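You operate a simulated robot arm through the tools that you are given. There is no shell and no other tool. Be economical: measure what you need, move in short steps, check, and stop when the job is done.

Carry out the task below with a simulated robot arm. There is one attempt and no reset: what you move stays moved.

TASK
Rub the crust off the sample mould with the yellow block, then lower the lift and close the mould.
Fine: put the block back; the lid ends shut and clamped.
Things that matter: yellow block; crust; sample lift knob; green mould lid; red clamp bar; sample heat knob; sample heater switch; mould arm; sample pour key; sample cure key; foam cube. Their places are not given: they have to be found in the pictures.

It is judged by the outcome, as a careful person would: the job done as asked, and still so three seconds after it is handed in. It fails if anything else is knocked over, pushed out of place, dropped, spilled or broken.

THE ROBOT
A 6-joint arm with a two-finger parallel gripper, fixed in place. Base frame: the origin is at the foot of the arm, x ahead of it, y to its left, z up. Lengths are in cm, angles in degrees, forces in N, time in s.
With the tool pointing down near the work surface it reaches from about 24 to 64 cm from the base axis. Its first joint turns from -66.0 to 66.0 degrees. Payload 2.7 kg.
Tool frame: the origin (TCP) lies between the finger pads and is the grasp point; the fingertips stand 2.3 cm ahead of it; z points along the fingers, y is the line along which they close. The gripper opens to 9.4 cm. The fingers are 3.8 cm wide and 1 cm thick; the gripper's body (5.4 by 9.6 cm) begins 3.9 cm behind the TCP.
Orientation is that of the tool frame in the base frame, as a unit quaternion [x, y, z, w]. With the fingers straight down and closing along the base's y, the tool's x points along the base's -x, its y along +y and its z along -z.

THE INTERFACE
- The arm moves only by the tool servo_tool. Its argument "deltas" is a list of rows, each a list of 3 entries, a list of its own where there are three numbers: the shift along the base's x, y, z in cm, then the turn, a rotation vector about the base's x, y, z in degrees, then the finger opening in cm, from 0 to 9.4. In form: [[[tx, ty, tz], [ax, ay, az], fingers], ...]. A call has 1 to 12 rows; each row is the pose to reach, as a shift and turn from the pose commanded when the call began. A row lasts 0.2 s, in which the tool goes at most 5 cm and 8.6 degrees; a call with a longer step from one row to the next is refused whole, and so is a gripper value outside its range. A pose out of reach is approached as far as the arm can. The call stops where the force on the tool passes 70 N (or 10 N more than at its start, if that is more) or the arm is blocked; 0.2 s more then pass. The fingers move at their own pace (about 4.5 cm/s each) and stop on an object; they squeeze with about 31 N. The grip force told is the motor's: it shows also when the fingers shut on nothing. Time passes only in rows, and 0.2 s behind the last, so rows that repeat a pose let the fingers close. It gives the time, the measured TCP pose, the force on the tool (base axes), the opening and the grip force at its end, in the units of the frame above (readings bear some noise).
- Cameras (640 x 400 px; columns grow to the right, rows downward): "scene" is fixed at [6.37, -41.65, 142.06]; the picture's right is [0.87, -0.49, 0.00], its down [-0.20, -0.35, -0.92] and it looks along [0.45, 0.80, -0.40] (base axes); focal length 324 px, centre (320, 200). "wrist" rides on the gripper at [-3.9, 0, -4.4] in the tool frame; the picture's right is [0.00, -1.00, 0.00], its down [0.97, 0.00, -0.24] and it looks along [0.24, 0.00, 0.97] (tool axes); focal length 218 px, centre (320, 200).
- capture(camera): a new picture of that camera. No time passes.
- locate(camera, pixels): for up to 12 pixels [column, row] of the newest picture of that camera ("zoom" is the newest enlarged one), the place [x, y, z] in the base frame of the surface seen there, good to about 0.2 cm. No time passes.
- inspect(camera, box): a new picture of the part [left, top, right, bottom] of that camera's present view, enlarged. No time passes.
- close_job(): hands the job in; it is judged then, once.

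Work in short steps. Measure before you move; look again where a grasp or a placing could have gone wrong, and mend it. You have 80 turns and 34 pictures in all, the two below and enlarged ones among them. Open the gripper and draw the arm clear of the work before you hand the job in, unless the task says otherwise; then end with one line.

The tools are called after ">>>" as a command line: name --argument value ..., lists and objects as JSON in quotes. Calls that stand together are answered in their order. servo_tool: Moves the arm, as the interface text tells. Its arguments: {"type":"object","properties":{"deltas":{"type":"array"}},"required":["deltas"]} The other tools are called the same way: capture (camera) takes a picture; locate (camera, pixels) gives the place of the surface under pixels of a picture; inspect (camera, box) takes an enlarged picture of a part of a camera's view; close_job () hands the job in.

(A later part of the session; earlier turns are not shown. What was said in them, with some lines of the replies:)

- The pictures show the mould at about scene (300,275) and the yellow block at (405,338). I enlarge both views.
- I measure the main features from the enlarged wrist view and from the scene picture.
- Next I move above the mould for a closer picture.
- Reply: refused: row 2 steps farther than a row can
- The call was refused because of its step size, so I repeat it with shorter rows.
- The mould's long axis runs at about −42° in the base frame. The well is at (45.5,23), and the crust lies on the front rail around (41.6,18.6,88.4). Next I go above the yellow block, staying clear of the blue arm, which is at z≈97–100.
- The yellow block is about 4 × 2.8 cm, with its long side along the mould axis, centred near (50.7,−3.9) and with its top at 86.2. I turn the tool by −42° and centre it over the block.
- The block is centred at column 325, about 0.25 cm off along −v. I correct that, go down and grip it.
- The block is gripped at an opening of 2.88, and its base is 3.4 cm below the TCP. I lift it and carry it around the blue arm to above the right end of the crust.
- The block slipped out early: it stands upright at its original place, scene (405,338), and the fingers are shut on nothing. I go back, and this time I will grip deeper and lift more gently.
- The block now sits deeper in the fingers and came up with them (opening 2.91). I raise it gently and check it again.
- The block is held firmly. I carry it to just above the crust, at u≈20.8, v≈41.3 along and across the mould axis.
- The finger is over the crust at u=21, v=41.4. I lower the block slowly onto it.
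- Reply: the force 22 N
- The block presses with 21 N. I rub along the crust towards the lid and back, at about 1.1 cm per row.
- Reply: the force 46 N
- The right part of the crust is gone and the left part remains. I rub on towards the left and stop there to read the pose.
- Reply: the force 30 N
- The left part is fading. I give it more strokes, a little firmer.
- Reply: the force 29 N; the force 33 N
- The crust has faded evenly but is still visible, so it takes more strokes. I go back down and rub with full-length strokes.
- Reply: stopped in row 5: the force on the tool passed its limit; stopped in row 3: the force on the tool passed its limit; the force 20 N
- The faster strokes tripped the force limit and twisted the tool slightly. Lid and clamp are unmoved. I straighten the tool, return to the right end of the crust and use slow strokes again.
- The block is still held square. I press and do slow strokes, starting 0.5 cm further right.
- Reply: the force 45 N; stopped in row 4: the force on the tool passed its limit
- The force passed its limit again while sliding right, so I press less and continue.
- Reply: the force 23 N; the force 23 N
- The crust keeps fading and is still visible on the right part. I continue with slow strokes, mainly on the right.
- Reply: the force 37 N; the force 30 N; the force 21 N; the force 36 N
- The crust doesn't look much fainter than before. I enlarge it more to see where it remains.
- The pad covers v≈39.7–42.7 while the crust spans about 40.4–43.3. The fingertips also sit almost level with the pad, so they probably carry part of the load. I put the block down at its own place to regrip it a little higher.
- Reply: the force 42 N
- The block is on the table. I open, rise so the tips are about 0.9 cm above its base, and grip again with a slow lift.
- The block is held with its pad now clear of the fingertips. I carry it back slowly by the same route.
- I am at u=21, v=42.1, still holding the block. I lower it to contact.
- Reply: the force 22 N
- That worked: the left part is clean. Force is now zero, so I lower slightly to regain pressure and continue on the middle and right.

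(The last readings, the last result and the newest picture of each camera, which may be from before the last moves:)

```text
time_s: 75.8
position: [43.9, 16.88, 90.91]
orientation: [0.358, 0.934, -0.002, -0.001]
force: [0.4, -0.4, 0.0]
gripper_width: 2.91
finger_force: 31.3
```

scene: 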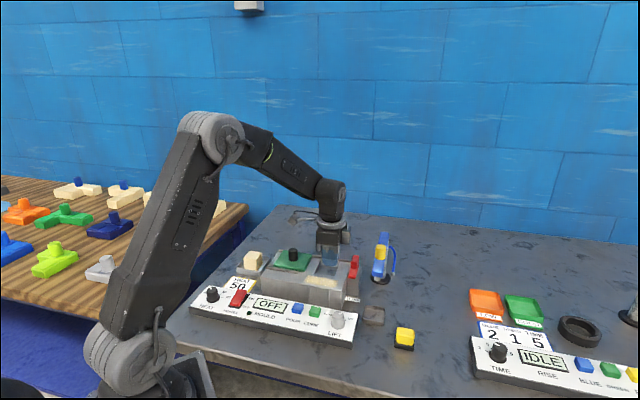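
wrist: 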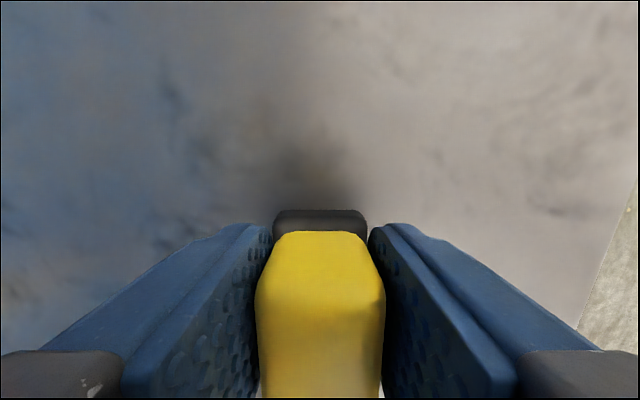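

Force is zero again because the block slips up in the grip. I press lightly and do two more strokes.

>>> servo_tool --deltas '[[[0, 0, -0.08], [0, 0, 0], 0], [[-0.7, 0.65, -0.1], [0, 0, 0], 0], [[-1.4, 1.3, -0.1], [0, 0, 0], 0], [[-2.1, 1.95, -0.1], [0, 0, 0], 0], [[-2.8, 2.5, -0.12], [0, 0, 0], 0], [[-2.1, 1.85, -0.12], [0, 0, 0], 0], [[-1.4, 1.2, -0.12], [0, 0, 0], 0], [[-0.7, 0.55, -0.15], [0, 0, 0], 0], [[0, -0.05, -0.15], [0, 0, 0], 0]]'

>>> inspect --camera "scene" --box '[290, 255, 354, 295]'

```text
time_s: 77.8
position: [43.83, 17.03, 90.88]
orientation: [0.359, 0.933, -0.001, 0.0]
force: [-4.2, 5.1, 21.2]
gripper_width: 2.93
finger_force: 30.6
```

```text
10.00 times, centred on (322, 275) of scene
```

zoom: 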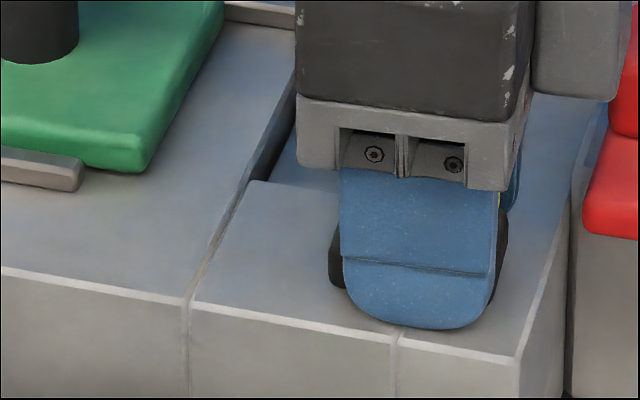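

No crust is visible beside the pad now. I add a few short strokes at the right end, then lift away.

>>> servo_tool --deltas '[[[0.5, -0.45, 0], [0, 0, 0], 0], [[-0.2, 0.2, 0], [0, 0, 0], 0], [[-0.9, 0.85, 0], [0, 0, 0], 0], [[-0.2, 0.2, -0.05], [0, 0, 0], 0], [[0.5, -0.45, -0.05], [0, 0, 0], 0], [[-0.2, 0.1, -0.05], [0, 0, 0], 0], [[-0.9, 0.75, -0.05], [0, 0, 0], 0], [[-0.2, 0.1, -0.05], [0, 0, 0], 0], [[0.4, -0.45, -0.05], [0, 0, 0], 0]]'

>>> servo_tool --deltas '[[[0, 0, 0.5], [0, 0, 0], 0], [[0, 0, 2], [0, 0, 0], 0], [[0, 0, 4], [0, 0, 0], 0], [[-0.7, -2, 6], [0, 0, 0], 0], [[-1.7, -4.5, 8], [0, 0, 0], 0], [[-3.5, -7, 10], [0, 0, 0], 0], [[-4.3, -9.5, 11], [0, 0, 0], 0], [[-4.3, -12.5, 11], [0, 0, 0], 0]]'

>>> inspect --camera "scene" --box '[270, 240, 366, 300]'

```text
time_s: 79.8
position: [44.23, 16.37, 90.88]
orientation: [0.359, 0.933, -0.001, 0.0]
force: [-13.3, 10.4, 25.0]
gripper_width: 2.93
finger_force: 30.8
```

```text
time_s: 81.6
position: [40.06, 4.09, 101.66]
orientation: [0.358, 0.934, -0.001, 0.001]
force: [-0.5, 0.6, -0.2]
gripper_width: 2.91
finger_force: 31.5
```

```text
6.67 times, centred on (318, 270) of scene
```

zoom: 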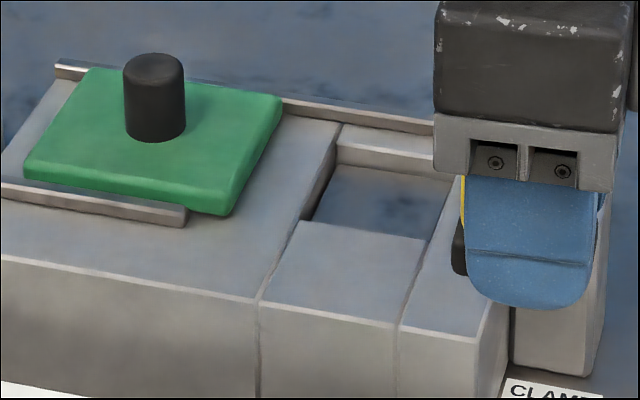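

The mould is clean. I carry the block back to its original spot.

>>> servo_tool --deltas '[[[-0.5, -2, 0.7], [0, 0, 0], 0], [[1, -4.2, 0.7], [0, 0, 0], 0], [[3.5, -6, 0.7], [0, 0, 0], 0], [[6, -7.3, 0.5], [0, 0, 0], 0], [[8.5, -8, -1], [0, 0, 0], 0], [[10.5, -8.1, -3], [0, 0, 0], 0], [[10.5, -8.1, -6], [0, 0, 0], 0], [[10.5, -8.1, -9], [0, 0, 0], 0], [[10.5, -8.1, -12], [0, 0, 0], 0], [[10.5, -8.1, -14.5], [0, 0, 0], 0], [[10.5, -8.1, -16.5], [0, 0, 0], 0], [[10.5, -8.1, -16.9], [0, 0, 0], 0]]'

>>> servo_tool --deltas '[[[0, 0, -0.2], [0, 0, 0], 0], [[0, 0, -0.35], [0, 0, 0], 0], [[0, 0, -0.45], [0, 0, 0], 0]]'

```text
time_s: 84.2
position: [50.59, -4.22, 84.76]
orientation: [0.36, 0.933, -0.001, 0.0]
force: [0.8, 0.2, -0.9]
gripper_width: 2.92
finger_force: 30.7
```

```text
time_s: 85.0
position: [50.54, -4.28, 84.33]
orientation: [0.359, 0.933, -0.001, 0.0]
force: [-0.3, 0.7, -1.7]
gripper_width: 2.89
finger_force: 30.9
```

>>> servo_tool --deltas '[[[0, 0.25, 0], [0, 0, 0], 0], [[0, 0.25, -0.1], [0, 0, 0], 0], [[0, 0.25, -0.2], [0, 0, 0], 0], [[0, 0.25, -0.25], [0, 0, 0], 0]]'

```text
time_s: 86.0
position: [50.62, -4.0, 84.28]
orientation: [0.359, 0.933, -0.002, 0.001]
force: [-10.1, -6.8, 28.7]
gripper_width: 2.89
finger_force: 30.9
```

The block stands on the table. I release it, rise, and head above the lift knob at about (39.05,6.85), top z 87.4.

>>> servo_tool --deltas '[[[0, 0, 0.2], [0, 0, 0], 0], [[0, 0, 0.2], [0, 0, 0], 3.5], [[0, 0, 0.2], [0, 0, 0], 6], [[0, 0, 0.2], [0, 0, 0], 6], [[0, 0, 3], [0, 0, 0], 6], [[0, 0, 7], [0, 0, 0], 6], [[-2, 0.5, 10], [0, 0, 0], 6], [[-5.5, 2, 12], [0, 0, 0], 6], [[-9, 5, 12], [0, 0, 0], 6], [[-11, 8.5, 11], [0, 0, 0], 6], [[-11.55, 10.85, 10], [0, 0, 0], 6], [[-11.55, 10.85, 9.5], [0, 0, 0], 6]]'

>>> capture --camera "wrist"

```text
time_s: 88.6
position: [38.92, 6.86, 93.93]
orientation: [0.36, 0.933, -0.001, 0.0]
force: [-0.7, 0.7, 0.3]
gripper_width: 5.99
finger_force: 0.0
```

```text
5 pictures are left
```

wrist: 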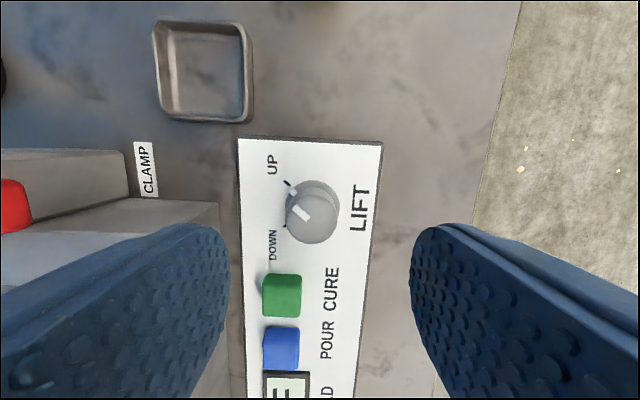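

The knob centre is about 0.2 cm off in u and v; its mark points at UP, and DOWN is 90° anticlockwise. I centre, lower to z≈86.9 and close.

>>> servo_tool --deltas '[[[0.3, 0.1, -2], [0, 0, 0], 6], [[0.3, 0.1, -4], [0, 0, 0], 6], [[0.3, 0.1, -6], [0, 0, 0], 6], [[0.3, 0.1, -6.9], [0, 0, 0], 6], [[0.3, 0.1, -6.9], [0, 0, 0], 4], [[0.3, 0.1, -6.9], [0, 0, 0], 2], [[0.3, 0.1, -6.9], [0, 0, 0], 0], [[0.3, 0.1, -6.9], [0, 0, 0], 0]]'

```text
time_s: 90.4
position: [39.33, 6.96, 86.7]
orientation: [0.359, 0.933, -0.001, 0.001]
force: [8.1, 7.5, -4.8]
gripper_width: 3.36
finger_force: 45.1
```

The knob is gripped (opening 3.36). I turn it anticlockwise by 90°.

>>> servo_tool --deltas '[[[0.07, 0.07, 0], [0, 0, 8], 0], [[0.07, 0.07, 0], [0, 0, 16], 0], [[0.07, 0.07, 0], [0, 0, 24], 0], [[0.07, 0.07, 0], [0, 0, 32], 0], [[0.07, 0.07, 0], [0, 0, 40], 0], [[0.07, 0.07, 0], [0, 0, 48], 0], [[0.07, 0.07, 0], [0, 0, 56], 0], [[0.07, 0.07, 0], [0, 0, 64], 0], [[0.07, 0.07, 0], [0, 0, 72], 0], [[0.07, 0.07, 0], [0, 0, 80], 0], [[0.07, 0.07, 0], [0, 0, 88], 0], [[0.07, 0.07, 0], [0, 0, 91], 0]]'

```text
time_s: 93.0
position: [39.14, 7.31, 86.71]
orientation: [-0.414, 0.91, -0.001, 0.0]
force: [-4.6, 23.8, 7.6]
gripper_width: 3.39
finger_force: 44.8
```

The knob was turned to the end of the 90°. I release, rise and look from above the mould to check the knob, the lid and the clamp.

>>> servo_tool --deltas '[[[0, -0.2, 0], [0, 0, 0], 3.6], [[0, -0.2, 0], [0, 0, 0], 5], [[0, -0.2, 0], [0, 0, 0], 5.5], [[0, -0.2, 3], [0, 0, 0], 5.5], [[0, -0.2, 7], [0, 0, 0], 5.5], [[0, 0, 11], [0, 0, 0], 7], [[0, 2, 15], [0, 0, 0], 9.4], [[0, 6, 17], [0, 0, 0], 9.4], [[0, 10, 18], [0, 0, 0], 9.4], [[0, 12.5, 18], [0, 0, 0], 9.4]]'

>>> capture --camera "wrist"

```text
time_s: 95.2
position: [39.24, 19.52, 104.69]
orientation: [-0.414, 0.91, 0.0, 0.001]
force: [-0.2, 0.1, 1.0]
gripper_width: 9.39
finger_force: 0.2
```

```text
4 pictures are left
```

wrist: 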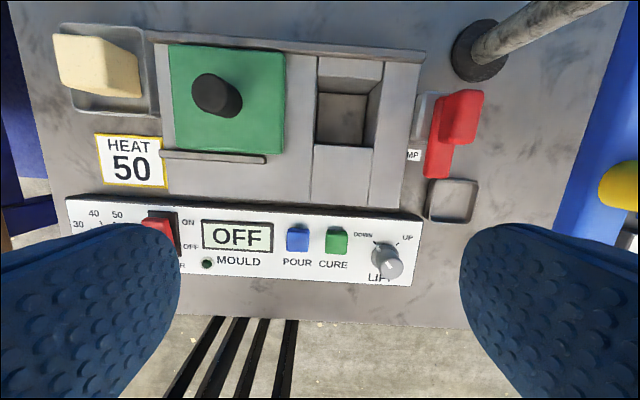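

>>> locate --camera "wrist" --pixels '[[343, 185], [290, 185], [393, 185], [343, 115], [302, 100], [395, 110], [350, 68], [172, 50], [284, 55], [284, 152], [178, 152], [217, 97]]'

>>> locate --camera "wrist" --pixels '[[460, 117], [475, 95], [440, 105], [438, 160], [455, 170], [430, 178], [450, 140], [420, 100], [378, 248], [388, 266], [215, 160], [400, 55]]'

>>> inspect --camera "wrist" --box '[310, 60, 490, 290]'

```text
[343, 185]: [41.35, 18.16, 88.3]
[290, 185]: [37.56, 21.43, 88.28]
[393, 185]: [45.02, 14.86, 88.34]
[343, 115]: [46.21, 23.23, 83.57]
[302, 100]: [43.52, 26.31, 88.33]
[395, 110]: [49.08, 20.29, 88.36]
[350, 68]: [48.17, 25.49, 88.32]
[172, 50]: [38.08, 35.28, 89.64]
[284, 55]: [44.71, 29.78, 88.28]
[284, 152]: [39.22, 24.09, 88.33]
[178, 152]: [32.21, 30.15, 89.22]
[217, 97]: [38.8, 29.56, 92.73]
```

```text
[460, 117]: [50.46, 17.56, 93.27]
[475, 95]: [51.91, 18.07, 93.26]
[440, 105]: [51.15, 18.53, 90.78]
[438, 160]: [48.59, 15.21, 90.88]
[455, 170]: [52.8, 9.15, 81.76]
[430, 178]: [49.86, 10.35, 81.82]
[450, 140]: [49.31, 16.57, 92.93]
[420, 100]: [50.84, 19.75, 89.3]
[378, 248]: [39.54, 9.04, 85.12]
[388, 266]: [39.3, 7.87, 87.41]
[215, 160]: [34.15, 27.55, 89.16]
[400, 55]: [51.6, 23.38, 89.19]
```

```text
1.74 times, centred on (400, 175) of wrist
```

zoom: 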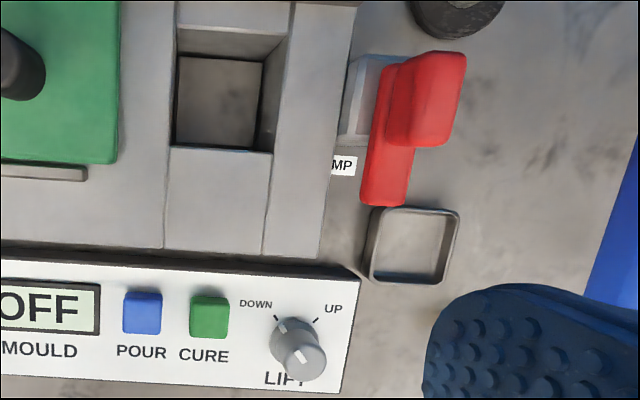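

The lift knob's mark is now at DOWN. The lid knob is near (38.4,30.2) and the well centre near (45.55,23.0). The clamp handle is near (50.4,17.65). I measure the blue arm's clearance for the later clamp turn.

>>> capture --camera "wrist"

>>> locate --camera "wrist" --pixels '[[632, 100], [620, 130], [600, 160], [575, 205], [560, 222], [590, 225], [625, 175], [600, 195], [520, 30], [213, 92], [200, 80], [228, 108]]'

```text
2 pictures are left
```

wrist: 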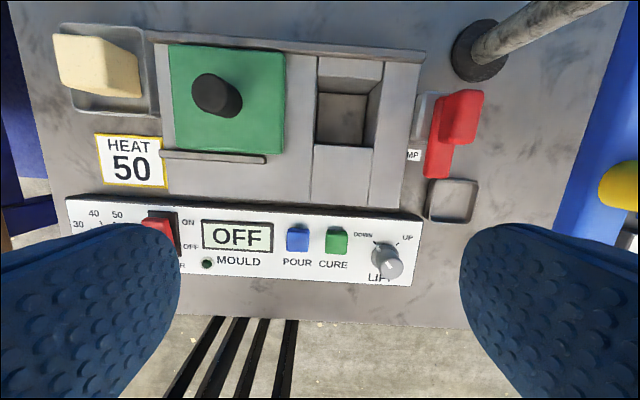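

```text
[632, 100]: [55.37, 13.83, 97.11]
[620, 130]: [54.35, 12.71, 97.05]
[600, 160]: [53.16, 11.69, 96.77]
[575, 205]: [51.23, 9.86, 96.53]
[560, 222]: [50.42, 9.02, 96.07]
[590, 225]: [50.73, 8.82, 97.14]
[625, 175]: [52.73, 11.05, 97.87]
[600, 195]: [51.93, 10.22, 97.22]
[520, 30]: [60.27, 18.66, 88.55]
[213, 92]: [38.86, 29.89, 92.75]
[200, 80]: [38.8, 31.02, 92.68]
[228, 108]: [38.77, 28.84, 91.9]
```

The arm's near edge is at u≈29.5 and z 96–98, so I will keep the clamp grip high. First the lid: I align the tool and grip the lid knob from its two ends along the slide axis.

>>> servo_tool --deltas '[[[0, 4, 0], [0, 0, -1.8], 7], [[-0.4, 8, -2], [0, 0, -3.6], 6], [[-0.7, 10.6, -5], [0, 0, -3.6], 6], [[-0.7, 10.6, -8.5], [0, 0, -3.6], 6], [[-0.7, 10.6, -11], [0, 0, -3.6], 6], [[-0.7, 10.6, -12.1], [0, 0, -3.6], 6], [[-0.7, 10.6, -12.1], [0, 0, -3.6], 4], [[-0.7, 10.6, -12.1], [0, 0, -3.6], 2], [[-0.7, 10.6, -12.1], [0, 0, -3.6], 0], [[-0.7, 10.6, -12.1], [0, 0, -3.6], 0]]'

```text
time_s: 97.4
position: [38.71, 30.11, 92.46]
orientation: [-0.385, 0.923, 0.0, 0.001]
force: [-1.2, 3.5, -4.0]
gripper_width: 2.56
finger_force: 44.9
```

The lid knob is gripped (opening 2.56). I slide the lid along the axis, first 4 cm, and check the forces.

>>> servo_tool --deltas '[[[0.3, -0.3, 0], [0, 0, 0], 0], [[0.85, -0.84, 0], [0, 0, 0], 0], [[1.4, -1.38, 0], [0, 0, 0], 0], [[2.1, -2.08, 0], [0, 0, 0], 0], [[2.84, -2.81, 0], [0, 0, 0], 0]]'

```text
time_s: 98.6
position: [41.52, 27.27, 92.52]
orientation: [-0.385, 0.923, -0.001, -0.001]
force: [-0.7, 0.0, -8.9]
gripper_width: 2.55
finger_force: 45.1
```

The lid slides freely. I continue the remaining 5.9 cm.

>>> servo_tool --deltas '[[[0.7, -0.69, 0], [0, 0, 0], 0], [[1.4, -1.38, 0], [0, 0, 0], 0], [[2.1, -2.08, 0], [0, 0, 0], 0], [[2.8, -2.77, 0], [0, 0, 0], 0], [[3.5, -3.46, 0], [0, 0, 0], 0], [[4.2, -4.15, 0], [0, 0, 0], 0], [[4.2, -4.15, 0], [0, 0, 0], 0]]'

```text
time_s: 100.2
position: [45.63, 23.16, 92.56]
orientation: [-0.385, 0.923, -0.001, -0.001]
force: [2.0, -1.8, -19.6]
gripper_width: 2.56
finger_force: 45.3
```

The lid is over the well. I ease off, release, rise and look at the lid and clamp together.

>>> servo_tool --deltas '[[[0, 0, -0.15], [0, 0, 0], 0], [[0, 0, -0.15], [0, 0, 0], 3], [[0, 0, -0.1], [0, 0, 0], 5], [[0, 0, -0.1], [0, 0, 0], 5], [[0, 0, 2], [0, 0, 0], 5], [[0, 0, 5], [0, 0, 0], 5], [[0, -1, 8], [0, 0, 0], 5], [[0.5, -3, 9], [0, 0, 0], 5]]'

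>>> capture --camera "wrist"

```text
time_s: 102.0
position: [46.24, 20.26, 101.69]
orientation: [-0.385, 0.923, -0.001, 0.001]
force: [0.1, 0.4, 0.6]
gripper_width: 4.99
finger_force: 0.0
```

```text
1 pictures are left
```

wrist: 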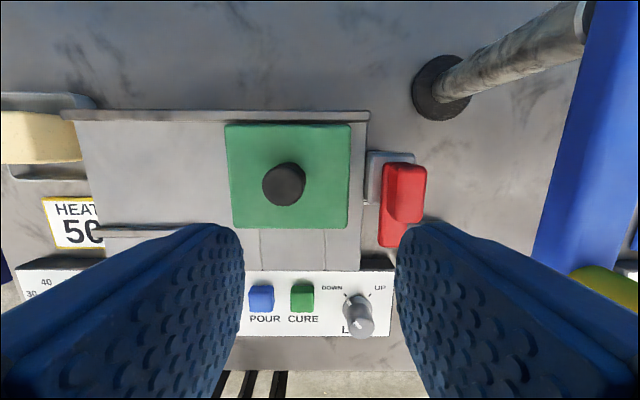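

The lid is square and centred on the well, with its edges at columns 227–349. I measure the clamp handle in this picture.

>>> locate --camera "wrist" --pixels '[[390, 168], [422, 170], [390, 215], [420, 218], [407, 192], [384, 230], [400, 243], [384, 190], [370, 160], [370, 200], [400, 155], [340, 190]]'

```text
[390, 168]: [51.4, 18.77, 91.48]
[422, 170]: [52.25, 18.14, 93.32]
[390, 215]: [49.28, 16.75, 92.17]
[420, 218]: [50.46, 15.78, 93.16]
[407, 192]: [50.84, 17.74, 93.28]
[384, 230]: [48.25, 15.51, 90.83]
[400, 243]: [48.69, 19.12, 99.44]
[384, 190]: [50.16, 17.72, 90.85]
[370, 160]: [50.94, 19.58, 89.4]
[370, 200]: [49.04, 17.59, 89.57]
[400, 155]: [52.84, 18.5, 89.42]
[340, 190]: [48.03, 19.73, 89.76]
```

>>> locate --camera "wrist" --pixels '[[575, 270], [600, 268], [625, 275], [600, 285], [545, 250], [560, 180], [580, 100], [590, 40], [600, 150], [575, 240], [620, 60], [635, 290]]'

```text
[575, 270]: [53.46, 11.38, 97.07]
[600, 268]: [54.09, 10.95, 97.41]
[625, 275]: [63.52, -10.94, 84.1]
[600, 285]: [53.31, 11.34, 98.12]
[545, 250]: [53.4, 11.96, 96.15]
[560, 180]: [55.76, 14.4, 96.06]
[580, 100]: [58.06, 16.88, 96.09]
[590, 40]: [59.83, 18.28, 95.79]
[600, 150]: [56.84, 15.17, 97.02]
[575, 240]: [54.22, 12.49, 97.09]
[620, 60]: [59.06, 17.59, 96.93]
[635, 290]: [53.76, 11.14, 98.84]
```

Yellow handle edge is at u≈29.9 and blue edge at u≈29.5, while the clamp pivot is at about (51.06,17.43). A high grip at z≈94 with a small −v offset clears both. I move over the handle, lower and close.

>>> servo_tool --deltas '[[[2, -1.6, 0], [0, 0, 0], 4.5], [[4.25, -3.4, 0], [0, 0, 0], 4.5], [[4.25, -3.4, -3], [0, 0, 0], 4.5], [[4.25, -3.4, -5.5], [0, 0, 0], 4.5], [[4.25, -3.4, -7], [0, 0, 0], 4.5], [[4.25, -3.4, -7.7], [0, 0, 0], 4.5], [[4.25, -3.4, -7.7], [0, 0, 0], 3], [[4.25, -3.4, -7.7], [0, 0, 0], 1.5], [[4.25, -3.4, -7.7], [0, 0, 0], 0.5], [[4.25, -3.4, -7.7], [0, 0, 0], 0.5]]'

```text
time_s: 104.2
position: [50.47, 16.89, 93.79]
orientation: [-0.386, 0.922, -0.001, 0.002]
force: [3.3, -1.3, -4.1]
gripper_width: 1.79
finger_force: 44.8
```

The handle is gripped (1.79). I turn it clockwise about the pivot, the first 24° as a test.

>>> servo_tool --deltas '[[[-0.07, 0.09, 0], [0, 0, -8], 0.5], [[-0.135, 0.18, 0], [0, 0, -16], 0.5], [[-0.18, 0.28, 0], [0, 0, -24], 0.5]]'

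```text
time_s: 105.0
position: [50.23, 17.08, 93.94]
orientation: [-0.184, 0.983, 0.0, 0.001]
force: [-6.2, -3.0, -1.3]
gripper_width: 1.82
finger_force: 45.4
```

Grip and forces are steady, so I continue to 90°.

>>> servo_tool --deltas '[[[-0.03, 0.11, 0], [0, 0, -8], 0.5], [[-0.05, 0.22, 0], [0, 0, -16], 0.5], [[-0.055, 0.33, 0], [0, 0, -24], 0.5], [[-0.04, 0.44, 0], [0, 0, -32], 0.5], [[-0.01, 0.55, 0], [0, 0, -40], 0.5], [[0.03, 0.65, 0], [0, 0, -48], 0.5], [[0.09, 0.75, 0], [0, 0, -56], 0.5], [[0.16, 0.84, 0], [0, 0, -64], 0.5], [[0.18, 0.86, 0], [0, 0, -66], 0.5]]'

```text
time_s: 107.0
position: [50.4, 18.03, 93.99]
orientation: [0.38, 0.925, 0.0, 0.001]
force: [-4.0, 17.7, -2.9]
gripper_width: 1.75
finger_force: 45.0
```

The turn is complete (yaw −44.7°). I release, rise straight up and draw back.

>>> servo_tool --deltas '[[[0, 0, 0], [0, 0, 0], 2.5], [[0, 0, 0], [0, 0, 0], 4], [[0, 0, 0.3], [0, 0, 0], 4.5], [[0, 0, 3], [0, 0, 0], 4.5], [[0, 0, 7], [0, 0, 0], 4.5], [[-2, 0, 11], [0, 0, 0], 5], [[-5, 0, 14.5], [0, 0, 0], 6], [[-9, -1.5, 16], [0, 0, 0], 8], [[-13, -4, 17.5], [0, 0, 0], 9.4], [[-17, -6.5, 19], [0, 0, 0], 9.4], [[-20, -8, 20.5], [0, 0, 0], 9.4]]'

>>> inspect --camera "scene" --box '[220, 220, 428, 350]'

```text
time_s: 109.4
position: [30.51, 10.27, 114.23]
orientation: [0.381, 0.925, -0.002, 0.001]
force: [-0.5, -0.4, -0.1]
gripper_width: 9.42
finger_force: 0.1
```

```text
3.08 times, centred on (324, 285) of scene
```

zoom: 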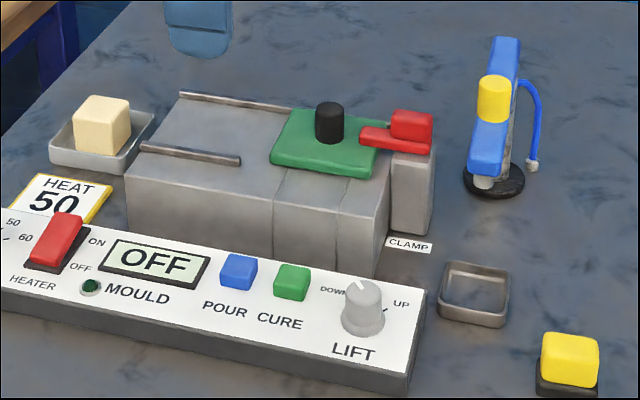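

The enlarged scene picture shows the lid shut with the red bar across it, the lift at DOWN and the mould clean. The block stands upright at its place and the arm is clear, so I hand the job in.

>>> close_job

```text
The job is handed in.
```

I rubbed the crust off the mould, put the yellow block back where it stood, turned the lift knob to DOWN, and left the lid shut and clamped with the arm drawn clear.
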